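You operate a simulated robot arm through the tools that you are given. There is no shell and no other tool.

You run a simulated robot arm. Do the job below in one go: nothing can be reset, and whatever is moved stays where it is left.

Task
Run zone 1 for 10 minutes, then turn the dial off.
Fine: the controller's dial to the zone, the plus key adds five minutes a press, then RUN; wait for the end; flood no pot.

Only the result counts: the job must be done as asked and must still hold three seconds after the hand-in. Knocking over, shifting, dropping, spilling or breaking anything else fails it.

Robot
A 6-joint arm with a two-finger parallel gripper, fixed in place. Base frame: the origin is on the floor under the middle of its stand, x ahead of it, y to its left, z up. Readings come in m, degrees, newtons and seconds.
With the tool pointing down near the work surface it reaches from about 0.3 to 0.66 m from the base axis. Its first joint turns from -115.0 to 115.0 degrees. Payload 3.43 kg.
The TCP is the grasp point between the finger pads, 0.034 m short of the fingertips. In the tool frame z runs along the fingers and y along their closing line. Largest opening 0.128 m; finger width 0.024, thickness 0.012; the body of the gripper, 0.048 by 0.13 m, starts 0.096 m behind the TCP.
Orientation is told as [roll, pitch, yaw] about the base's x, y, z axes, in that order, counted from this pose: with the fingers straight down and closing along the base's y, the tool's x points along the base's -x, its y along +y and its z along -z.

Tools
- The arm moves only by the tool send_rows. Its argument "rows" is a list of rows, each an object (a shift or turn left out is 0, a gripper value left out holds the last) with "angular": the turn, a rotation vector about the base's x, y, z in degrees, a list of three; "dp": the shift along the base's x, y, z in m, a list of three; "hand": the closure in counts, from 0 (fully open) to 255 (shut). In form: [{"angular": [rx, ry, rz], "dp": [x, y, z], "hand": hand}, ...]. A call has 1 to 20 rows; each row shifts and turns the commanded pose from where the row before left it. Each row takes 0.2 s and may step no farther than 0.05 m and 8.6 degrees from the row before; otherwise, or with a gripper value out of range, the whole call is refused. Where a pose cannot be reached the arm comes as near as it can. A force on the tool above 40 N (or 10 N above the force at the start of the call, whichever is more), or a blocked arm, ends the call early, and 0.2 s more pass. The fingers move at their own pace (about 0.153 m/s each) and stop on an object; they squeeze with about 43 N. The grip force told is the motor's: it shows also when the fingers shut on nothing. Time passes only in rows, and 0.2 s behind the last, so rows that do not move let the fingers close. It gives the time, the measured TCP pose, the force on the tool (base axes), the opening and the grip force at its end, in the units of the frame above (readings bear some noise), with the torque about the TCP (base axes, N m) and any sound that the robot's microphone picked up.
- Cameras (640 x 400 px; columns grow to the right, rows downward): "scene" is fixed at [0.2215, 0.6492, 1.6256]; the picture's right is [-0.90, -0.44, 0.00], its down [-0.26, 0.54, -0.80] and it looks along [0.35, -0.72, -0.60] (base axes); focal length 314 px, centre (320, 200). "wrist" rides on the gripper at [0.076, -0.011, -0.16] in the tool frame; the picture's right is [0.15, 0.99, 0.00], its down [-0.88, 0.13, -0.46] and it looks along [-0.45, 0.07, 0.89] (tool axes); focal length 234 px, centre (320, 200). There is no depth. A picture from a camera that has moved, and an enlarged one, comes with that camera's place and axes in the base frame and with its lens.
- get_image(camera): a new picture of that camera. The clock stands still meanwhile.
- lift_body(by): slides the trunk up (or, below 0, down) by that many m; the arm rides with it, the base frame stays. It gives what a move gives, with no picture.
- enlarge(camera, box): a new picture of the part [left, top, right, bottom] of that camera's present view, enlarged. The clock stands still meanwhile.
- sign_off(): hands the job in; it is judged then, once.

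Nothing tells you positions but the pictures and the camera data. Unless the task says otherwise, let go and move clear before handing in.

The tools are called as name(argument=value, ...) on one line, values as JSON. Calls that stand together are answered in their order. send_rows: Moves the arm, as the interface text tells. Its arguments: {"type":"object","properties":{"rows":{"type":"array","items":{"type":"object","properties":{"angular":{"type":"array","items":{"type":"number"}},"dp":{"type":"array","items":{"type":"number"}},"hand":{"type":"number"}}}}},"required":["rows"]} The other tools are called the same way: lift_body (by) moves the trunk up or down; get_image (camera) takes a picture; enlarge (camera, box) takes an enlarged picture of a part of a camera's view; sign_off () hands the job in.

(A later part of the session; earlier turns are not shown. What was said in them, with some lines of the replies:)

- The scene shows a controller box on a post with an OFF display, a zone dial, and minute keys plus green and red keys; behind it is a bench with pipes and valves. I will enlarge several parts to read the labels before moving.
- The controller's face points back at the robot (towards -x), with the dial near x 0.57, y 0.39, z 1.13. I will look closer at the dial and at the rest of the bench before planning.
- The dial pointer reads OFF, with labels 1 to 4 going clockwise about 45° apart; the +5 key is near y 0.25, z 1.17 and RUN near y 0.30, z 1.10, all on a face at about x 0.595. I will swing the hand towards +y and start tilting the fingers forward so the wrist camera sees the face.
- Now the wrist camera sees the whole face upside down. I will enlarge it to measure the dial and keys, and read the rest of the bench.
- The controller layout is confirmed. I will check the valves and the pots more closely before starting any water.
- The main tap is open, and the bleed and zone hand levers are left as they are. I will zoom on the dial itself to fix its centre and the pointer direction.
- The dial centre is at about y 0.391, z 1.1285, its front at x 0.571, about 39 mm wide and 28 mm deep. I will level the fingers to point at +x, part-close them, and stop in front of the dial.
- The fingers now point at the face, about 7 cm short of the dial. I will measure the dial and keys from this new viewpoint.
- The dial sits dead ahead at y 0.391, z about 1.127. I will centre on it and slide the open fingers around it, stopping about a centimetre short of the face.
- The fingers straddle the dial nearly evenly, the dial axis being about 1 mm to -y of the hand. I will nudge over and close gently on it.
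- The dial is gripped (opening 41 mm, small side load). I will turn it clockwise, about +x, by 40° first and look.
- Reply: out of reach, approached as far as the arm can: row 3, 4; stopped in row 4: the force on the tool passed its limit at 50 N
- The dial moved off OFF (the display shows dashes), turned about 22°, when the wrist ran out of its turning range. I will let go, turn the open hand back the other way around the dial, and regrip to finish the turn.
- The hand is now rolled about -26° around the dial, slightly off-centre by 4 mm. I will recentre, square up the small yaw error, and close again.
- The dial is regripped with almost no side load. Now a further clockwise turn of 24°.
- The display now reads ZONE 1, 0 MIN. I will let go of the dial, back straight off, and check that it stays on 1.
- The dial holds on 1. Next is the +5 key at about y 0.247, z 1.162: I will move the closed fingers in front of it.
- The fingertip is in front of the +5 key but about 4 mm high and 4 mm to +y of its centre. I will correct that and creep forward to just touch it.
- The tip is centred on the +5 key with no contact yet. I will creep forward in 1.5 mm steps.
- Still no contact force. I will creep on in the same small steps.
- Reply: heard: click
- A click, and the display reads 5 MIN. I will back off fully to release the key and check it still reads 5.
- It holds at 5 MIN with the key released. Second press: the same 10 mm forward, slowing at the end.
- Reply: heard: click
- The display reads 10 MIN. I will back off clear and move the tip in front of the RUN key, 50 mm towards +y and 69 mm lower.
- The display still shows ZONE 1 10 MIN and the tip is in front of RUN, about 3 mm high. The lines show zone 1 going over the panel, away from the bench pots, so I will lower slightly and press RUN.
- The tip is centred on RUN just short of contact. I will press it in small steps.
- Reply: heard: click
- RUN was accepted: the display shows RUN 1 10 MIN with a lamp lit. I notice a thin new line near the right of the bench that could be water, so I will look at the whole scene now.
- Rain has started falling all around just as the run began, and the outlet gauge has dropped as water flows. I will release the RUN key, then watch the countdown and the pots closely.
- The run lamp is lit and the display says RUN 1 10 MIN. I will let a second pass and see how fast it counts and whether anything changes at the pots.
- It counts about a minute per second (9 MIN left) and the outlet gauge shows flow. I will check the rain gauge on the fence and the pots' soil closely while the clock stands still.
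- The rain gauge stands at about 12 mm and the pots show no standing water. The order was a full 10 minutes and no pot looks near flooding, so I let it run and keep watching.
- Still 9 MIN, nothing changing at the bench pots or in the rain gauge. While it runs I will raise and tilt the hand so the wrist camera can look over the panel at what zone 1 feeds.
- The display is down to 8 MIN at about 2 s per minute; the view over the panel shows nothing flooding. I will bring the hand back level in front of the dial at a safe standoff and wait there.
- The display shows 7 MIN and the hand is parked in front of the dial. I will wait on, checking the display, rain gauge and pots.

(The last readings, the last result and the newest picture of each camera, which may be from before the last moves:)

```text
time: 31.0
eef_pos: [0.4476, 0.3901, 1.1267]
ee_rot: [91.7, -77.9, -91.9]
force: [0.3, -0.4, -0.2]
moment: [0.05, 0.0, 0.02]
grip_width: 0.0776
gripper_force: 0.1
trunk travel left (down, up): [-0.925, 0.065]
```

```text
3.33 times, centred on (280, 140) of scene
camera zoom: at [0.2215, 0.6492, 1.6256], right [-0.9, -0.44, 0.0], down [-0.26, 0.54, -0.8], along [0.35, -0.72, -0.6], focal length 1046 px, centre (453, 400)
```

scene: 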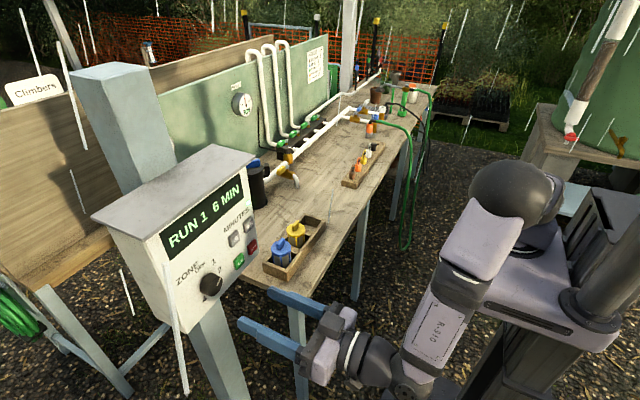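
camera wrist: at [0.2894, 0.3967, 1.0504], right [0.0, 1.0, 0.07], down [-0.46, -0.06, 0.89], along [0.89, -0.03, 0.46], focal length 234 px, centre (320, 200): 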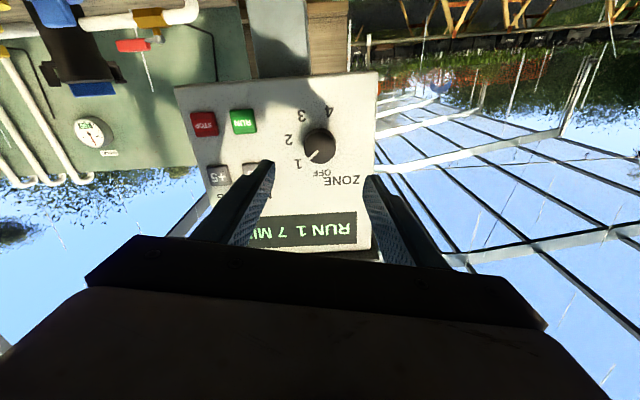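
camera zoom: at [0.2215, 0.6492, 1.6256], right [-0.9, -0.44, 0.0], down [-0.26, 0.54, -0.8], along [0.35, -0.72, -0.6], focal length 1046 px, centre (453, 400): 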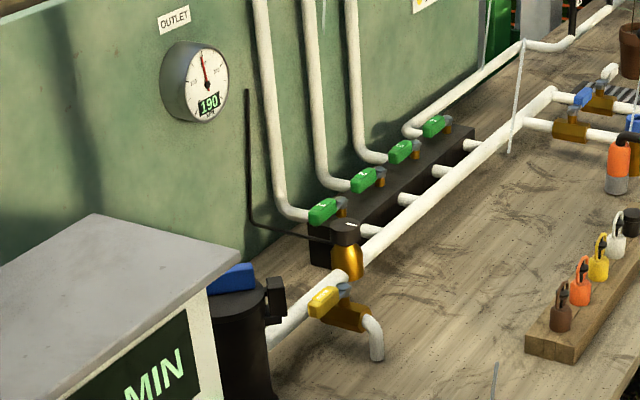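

Everything is steady: 6 MIN left, outlet 190 kPa, the streaks just hang as the spray, and the gauge and pots are unchanged. I will keep waiting.

send_rows(rows=[{}, {}, {}, {}, {}, {}, {}, {}, {}, {}, {}, {}, {}, {}, {}, {}, {}, {}, {}, {}])

get_image(camera="scene")

enlarge(camera="scene", box=[360, 60, 420, 110])

```text
time: 35.2
eef_pos: [0.4479, 0.3902, 1.1255]
ee_rot: [91.7, -77.9, -91.9]
force: [-0.2, 0.4, 0.2]
moment: [-0.01, -0.03, 0.0]
grip_width: 0.078
gripper_force: 0.0
trunk travel left (down, up): [-0.925, 0.065]
```

```text
taken
```

scene: 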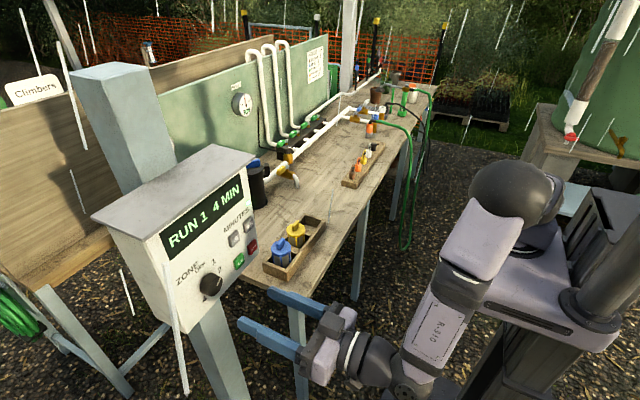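

```text
8.00 times, centred on (390, 85) of scene
camera zoom: at [0.2215, 0.6492, 1.6256], right [-0.9, -0.44, 0.0], down [-0.26, 0.54, -0.8], along [0.35, -0.72, -0.6], focal length 2510 px, centre (-240, 1120)
```

zoom: 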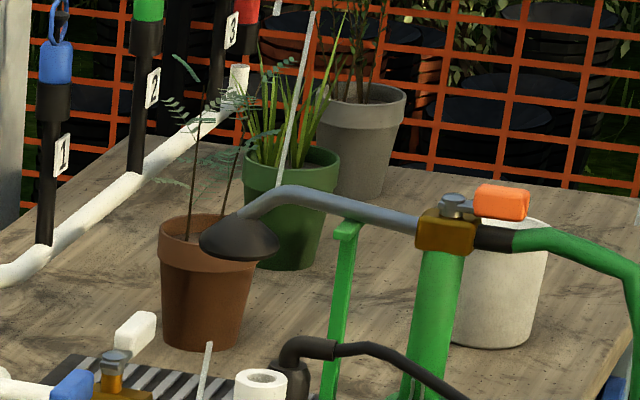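

Four minutes remain and the pots look the same. I will keep waiting.

send_rows(rows=[{}, {}, {}, {}, {}, {}, {}, {}, {}, {}, {}, {}, {}, {}, {}, {}, {}, {}, {}, {}])

get_image(camera="scene")

enlarge(camera="scene", box=[360, 60, 420, 110])

```text
time: 39.4
eef_pos: [0.4467, 0.3907, 1.1263]
ee_rot: [91.7, -77.8, -91.9]
force: [0.5, -0.5, 0.4]
moment: [0.0, 0.02, 0.02]
grip_width: 0.078
gripper_force: 0.1
trunk travel left (down, up): [-0.925, 0.065]
```

```text
taken
```

scene: 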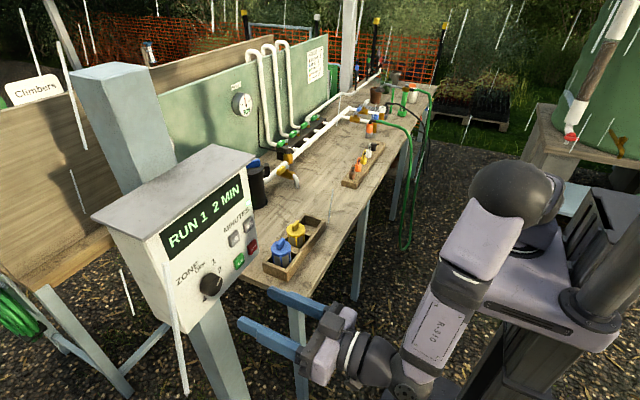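

```text
8.00 times, centred on (390, 85) of scene
camera zoom: at [0.2215, 0.6492, 1.6256], right [-0.9, -0.44, 0.0], down [-0.26, 0.54, -0.8], along [0.35, -0.72, -0.6], focal length 2510 px, centre (-240, 1120)
```

zoom: 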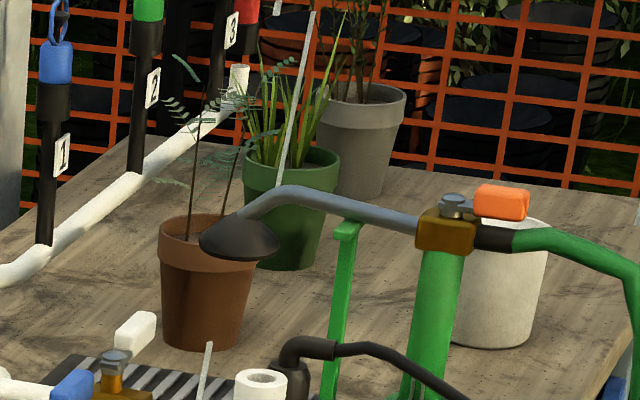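

Two minutes remain with nothing flooding. I will wait another few seconds for the end.

send_rows(rows=[{}, {}, {}, {}, {}, {}, {}, {}, {}, {}, {}, {}, {}, {}, {}])

get_image(camera="scene")

enlarge(camera="scene", box=[90, 140, 270, 310])

```text
time: 42.6
eef_pos: [0.4471, 0.3908, 1.1269]
ee_rot: [91.7, -78.0, -92.0]
force: [-0.6, 0.1, 0.0]
moment: [-0.01, 0.0, -0.02]
grip_width: 0.0779
gripper_force: 0.2
trunk travel left (down, up): [-0.925, 0.065]
```

```text
taken
```

scene: 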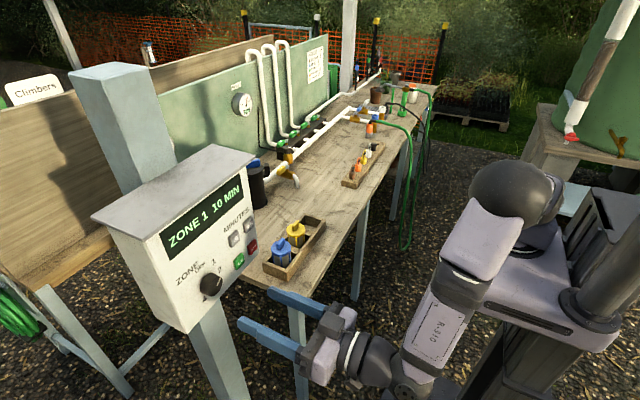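

```text
2.35 times, centred on (180, 225) of scene
camera zoom: at [0.2215, 0.6492, 1.6256], right [-0.9, -0.44, 0.0], down [-0.26, 0.54, -0.8], along [0.35, -0.72, -0.6], focal length 738 px, centre (649, 141)
```

zoom: 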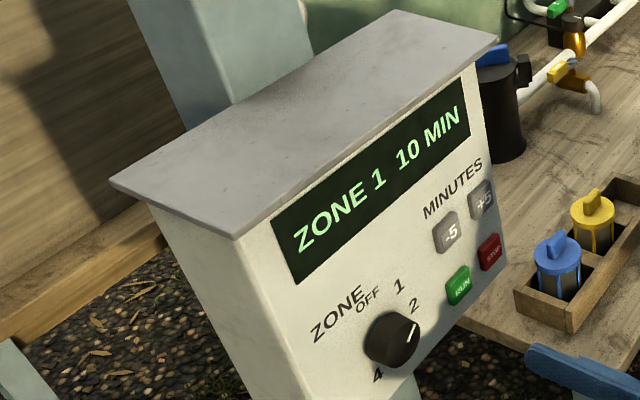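

The run has ended by itself: lamp off, spray gone, display back to the ZONE 1 10 MIN preset. Now I will slide the open fingers over the dial and close on it.

send_rows(rows=[{"dp": [0.03, 0, 0]}, {"dp": [0.03, 0, 0]}, {"dp": [0.03, 0, 0]}, {"dp": [0.014, 0, 0]}, {}])

enlarge(camera="wrist", box=[220, 100, 420, 240])

enlarge(camera="scene", box=[140, 220, 300, 330])

```text
time: 43.8
eef_pos: [0.5517, 0.3915, 1.1264]
ee_rot: [91.8, -77.9, -91.9]
force: [1.0, -0.4, 0.0]
moment: [0.01, 0.01, 0.01]
grip_width: 0.0778
gripper_force: 0.0
trunk travel left (down, up): [-0.925, 0.065]
```

```text
2.86 times, centred on (320, 170) of wrist
camera zoom: at [0.3947, 0.3968, 1.05], right [0.0, 1.0, 0.06], down [-0.46, -0.05, 0.89], along [0.89, -0.03, 0.46], focal length 669 px, centre (320, 286)
```

zoom: 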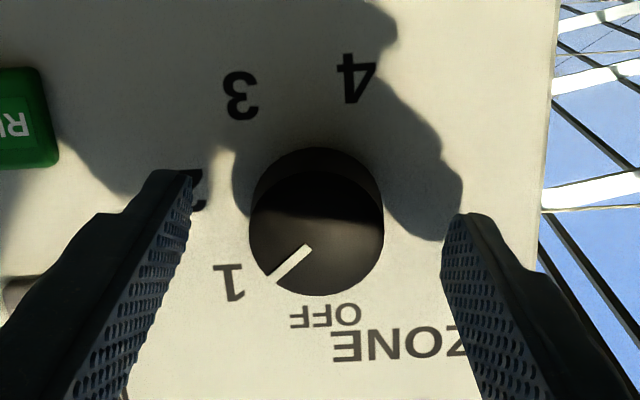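

```text
3.64 times, centred on (220, 275) of scene
camera zoom: at [0.2215, 0.6492, 1.6256], right [-0.9, -0.44, 0.0], down [-0.26, 0.54, -0.8], along [0.35, -0.72, -0.6], focal length 1141 px, centre (684, -73)
```

zoom: 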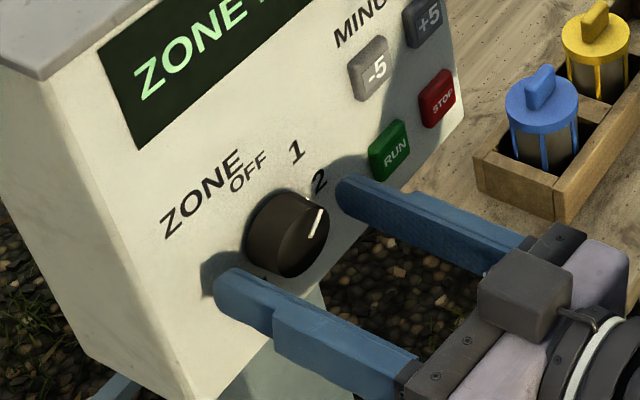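

The fingers straddle the dial evenly. I will close on it and turn it back counter-clockwise about 47°.

send_rows(rows=[{"hand": 190}, {}, {}, {}])

send_rows(rows=[{"angular": [-6, 0, 0]}, {"angular": [-6, 0, 0]}, {"angular": [-6, 0, 0]}, {"angular": [-6, 0, 0]}, {"angular": [-6, 0, 0]}, {"angular": [-6, 0, 0]}, {}])

enlarge(camera="wrist", box=[220, 100, 420, 240])

enlarge(camera="scene", box=[120, 170, 300, 330])

```text
time: 44.8
eef_pos: [0.5518, 0.3903, 1.1266]
ee_rot: [91.4, -77.9, -91.7]
force: [0.6, -4.8, -2.9]
moment: [-0.02, -0.23, -0.29]
grip_width: 0.0409
gripper_force: 45.3
trunk travel left (down, up): [-0.925, 0.065]
```

```text
time: 46.4
eef_pos: [0.5522, 0.3899, 1.126]
ee_rot: [-91.1, -66.2, 91.0]
force: [5.0, -2.8, 1.7]
moment: [0.02, 0.99, -0.59]
grip_width: 0.0406
gripper_force: 44.9
trunk travel left (down, up): [-0.925, 0.065]
```

```text
2.86 times, centred on (320, 170) of wrist
camera zoom: at [0.3947, 0.3493, 1.0612], right [0.0, 0.84, -0.53], down [-0.46, 0.48, 0.75], along [0.89, 0.24, 0.39], focal length 669 px, centre (320, 286)
```

zoom: 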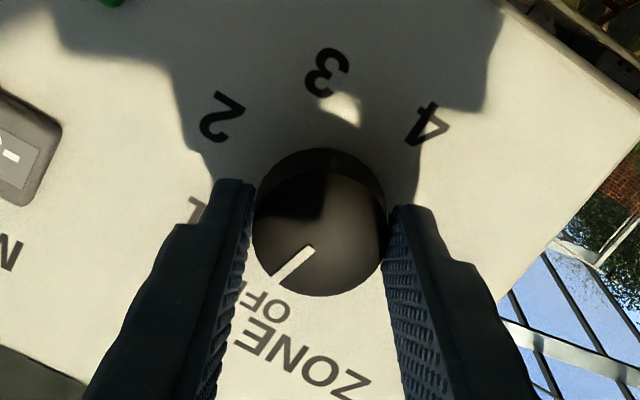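

```text
2.50 times, centred on (210, 250) of scene
camera zoom: at [0.2215, 0.6492, 1.6256], right [-0.9, -0.44, 0.0], down [-0.26, 0.54, -0.8], along [0.35, -0.72, -0.6], focal length 784 px, centre (595, 75)
```

zoom: 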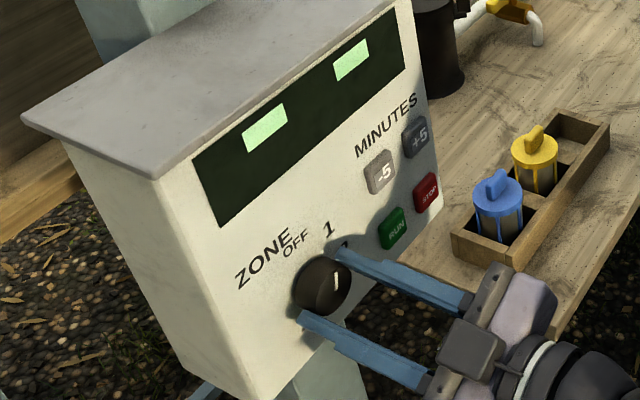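

Dashes again, so it is between 1 and OFF after 36°. I will turn another 11°.

send_rows(rows=[{"angular": [-5.5, 0, 0]}, {"angular": [-5.5, 0, 0]}, {}])

enlarge(camera="wrist", box=[220, 100, 420, 240])

enlarge(camera="scene", box=[120, 170, 300, 330])

```text
time: 47.2
eef_pos: [0.5522, 0.3907, 1.1262]
ee_rot: [-90.7, -55.1, 90.7]
force: [5.7, -3.7, -3.5]
moment: [-0.02, -0.86, 0.24]
grip_width: 0.0405
gripper_force: 45.8
trunk travel left (down, up): [-0.925, 0.065]
```

```text
2.86 times, centred on (320, 170) of wrist
camera zoom: at [0.3947, 0.3373, 1.0703], right [0.0, 0.73, -0.69], down [-0.46, 0.61, 0.64], along [0.89, 0.31, 0.34], focal length 669 px, centre (320, 286)
```

zoom: 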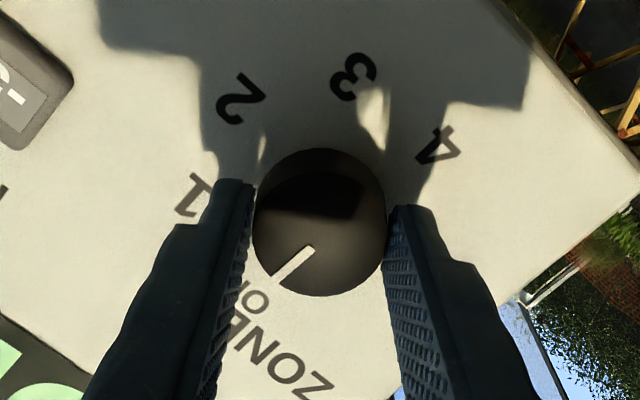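

```text
2.50 times, centred on (210, 250) of scene
camera zoom: at [0.2215, 0.6492, 1.6256], right [-0.9, -0.44, 0.0], down [-0.26, 0.54, -0.8], along [0.35, -0.72, -0.6], focal length 784 px, centre (595, 75)
```

zoom: 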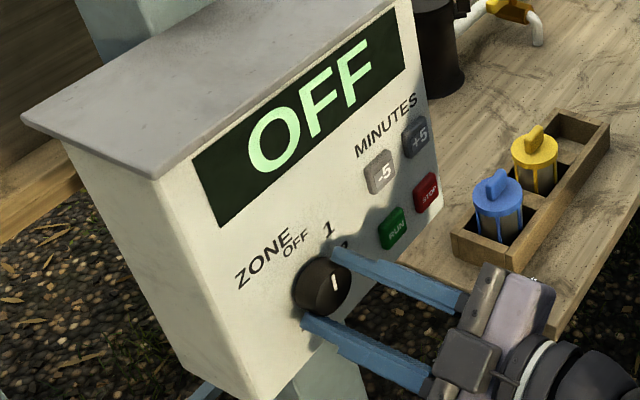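

The display reads OFF and the pointer is straight up. I will open the fingers and back straight away from the dial.

send_rows(rows=[{"hand": 100}, {}, {}, {"dp": [-0.03, 0, 0]}, {"dp": [-0.03, 0, 0]}, {"dp": [-0.03, 0, 0]}, {"dp": [-0.03, 0, 0]}, {}])

get_image(camera="wrist")

get_image(camera="scene")

enlarge(camera="scene", box=[90, 140, 270, 310])

enlarge(camera="scene", box=[220, 60, 430, 200])

```text
time: 49.0
eef_pos: [0.4319, 0.393, 1.1257]
ee_rot: [-90.6, -55.1, 90.7]
force: [-0.3, -0.9, -0.2]
moment: [0.0, -0.02, 0.02]
grip_width: 0.0777
gripper_force: 0.0
trunk travel left (down, up): [-0.925, 0.065]
```

```text
taken
camera wrist: at [0.2741, 0.3393, 1.0701], right [0.0, 0.73, -0.69], down [-0.46, 0.61, 0.64], along [0.89, 0.31, 0.34], focal length 234 px, centre (320, 200)
```

wrist: 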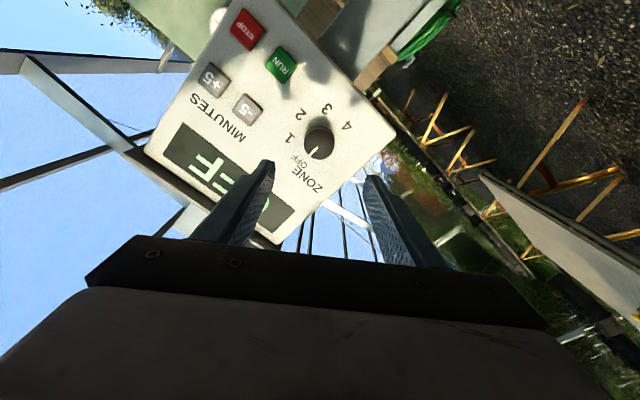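

```text
taken
```

scene: 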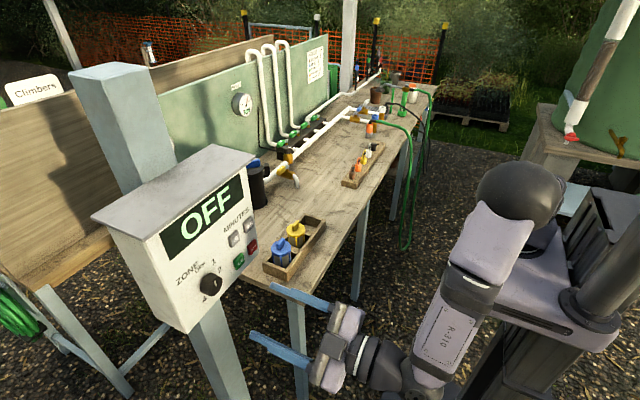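

```text
2.35 times, centred on (180, 225) of scene
camera zoom: at [0.2215, 0.6492, 1.6256], right [-0.9, -0.44, 0.0], down [-0.26, 0.54, -0.8], along [0.35, -0.72, -0.6], focal length 738 px, centre (649, 141)
```

zoom: 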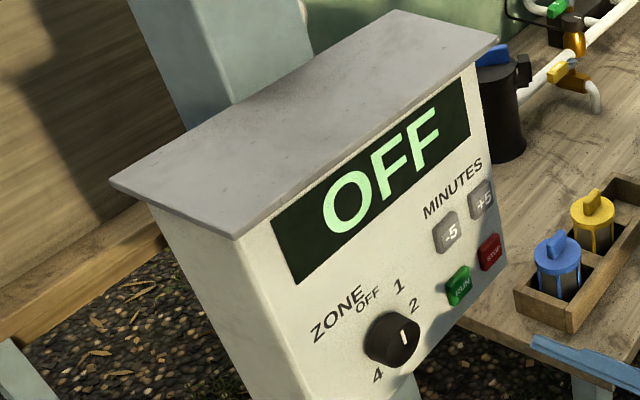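

```text
2.86 times, centred on (325, 130) of scene
camera zoom: at [0.2215, 0.6492, 1.6256], right [-0.9, -0.44, 0.0], down [-0.26, 0.54, -0.8], along [0.35, -0.72, -0.6], focal length 896 px, centre (306, 400)
```

zoom: 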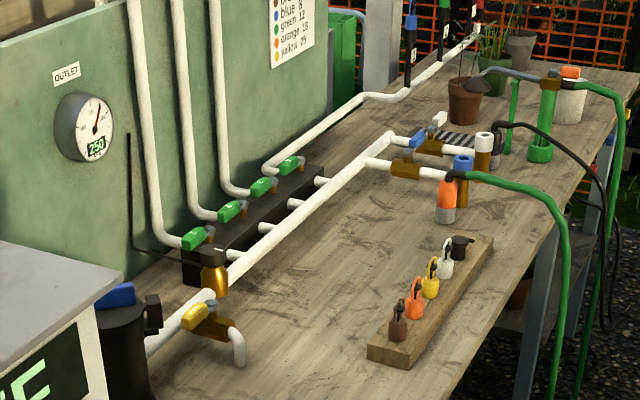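

The dial rests on OFF, the display reads OFF, the outlet gauge is back at 250 kPa, and nothing on the bench has moved. The hand is open and clear, so I am handing in.

sign_off()

```text
The job is handed in.
```

Zone 1 ran its full 10 minutes and stopped by itself. I then turned the dial back to OFF, and the display reads OFF.

- **Run:** I set the dial to 1, pressed +5 twice for 10 MIN, and pressed RUN. The display counted down, then the lamp and the spray went off.
- **Dial:** My first turn stopped partway because the wrist ran out of range. I let go, regripped and finished it. The turn back to OFF went in one grip.
- **Pots:** The bench pots showed no standing water during the run. I couldn't see the plants behind the panel, so I didn't check those.
- **Bench:** Nothing else was touched or moved. The outlet gauge is back at 250 kPa, and the hand is open and clear of the controller.
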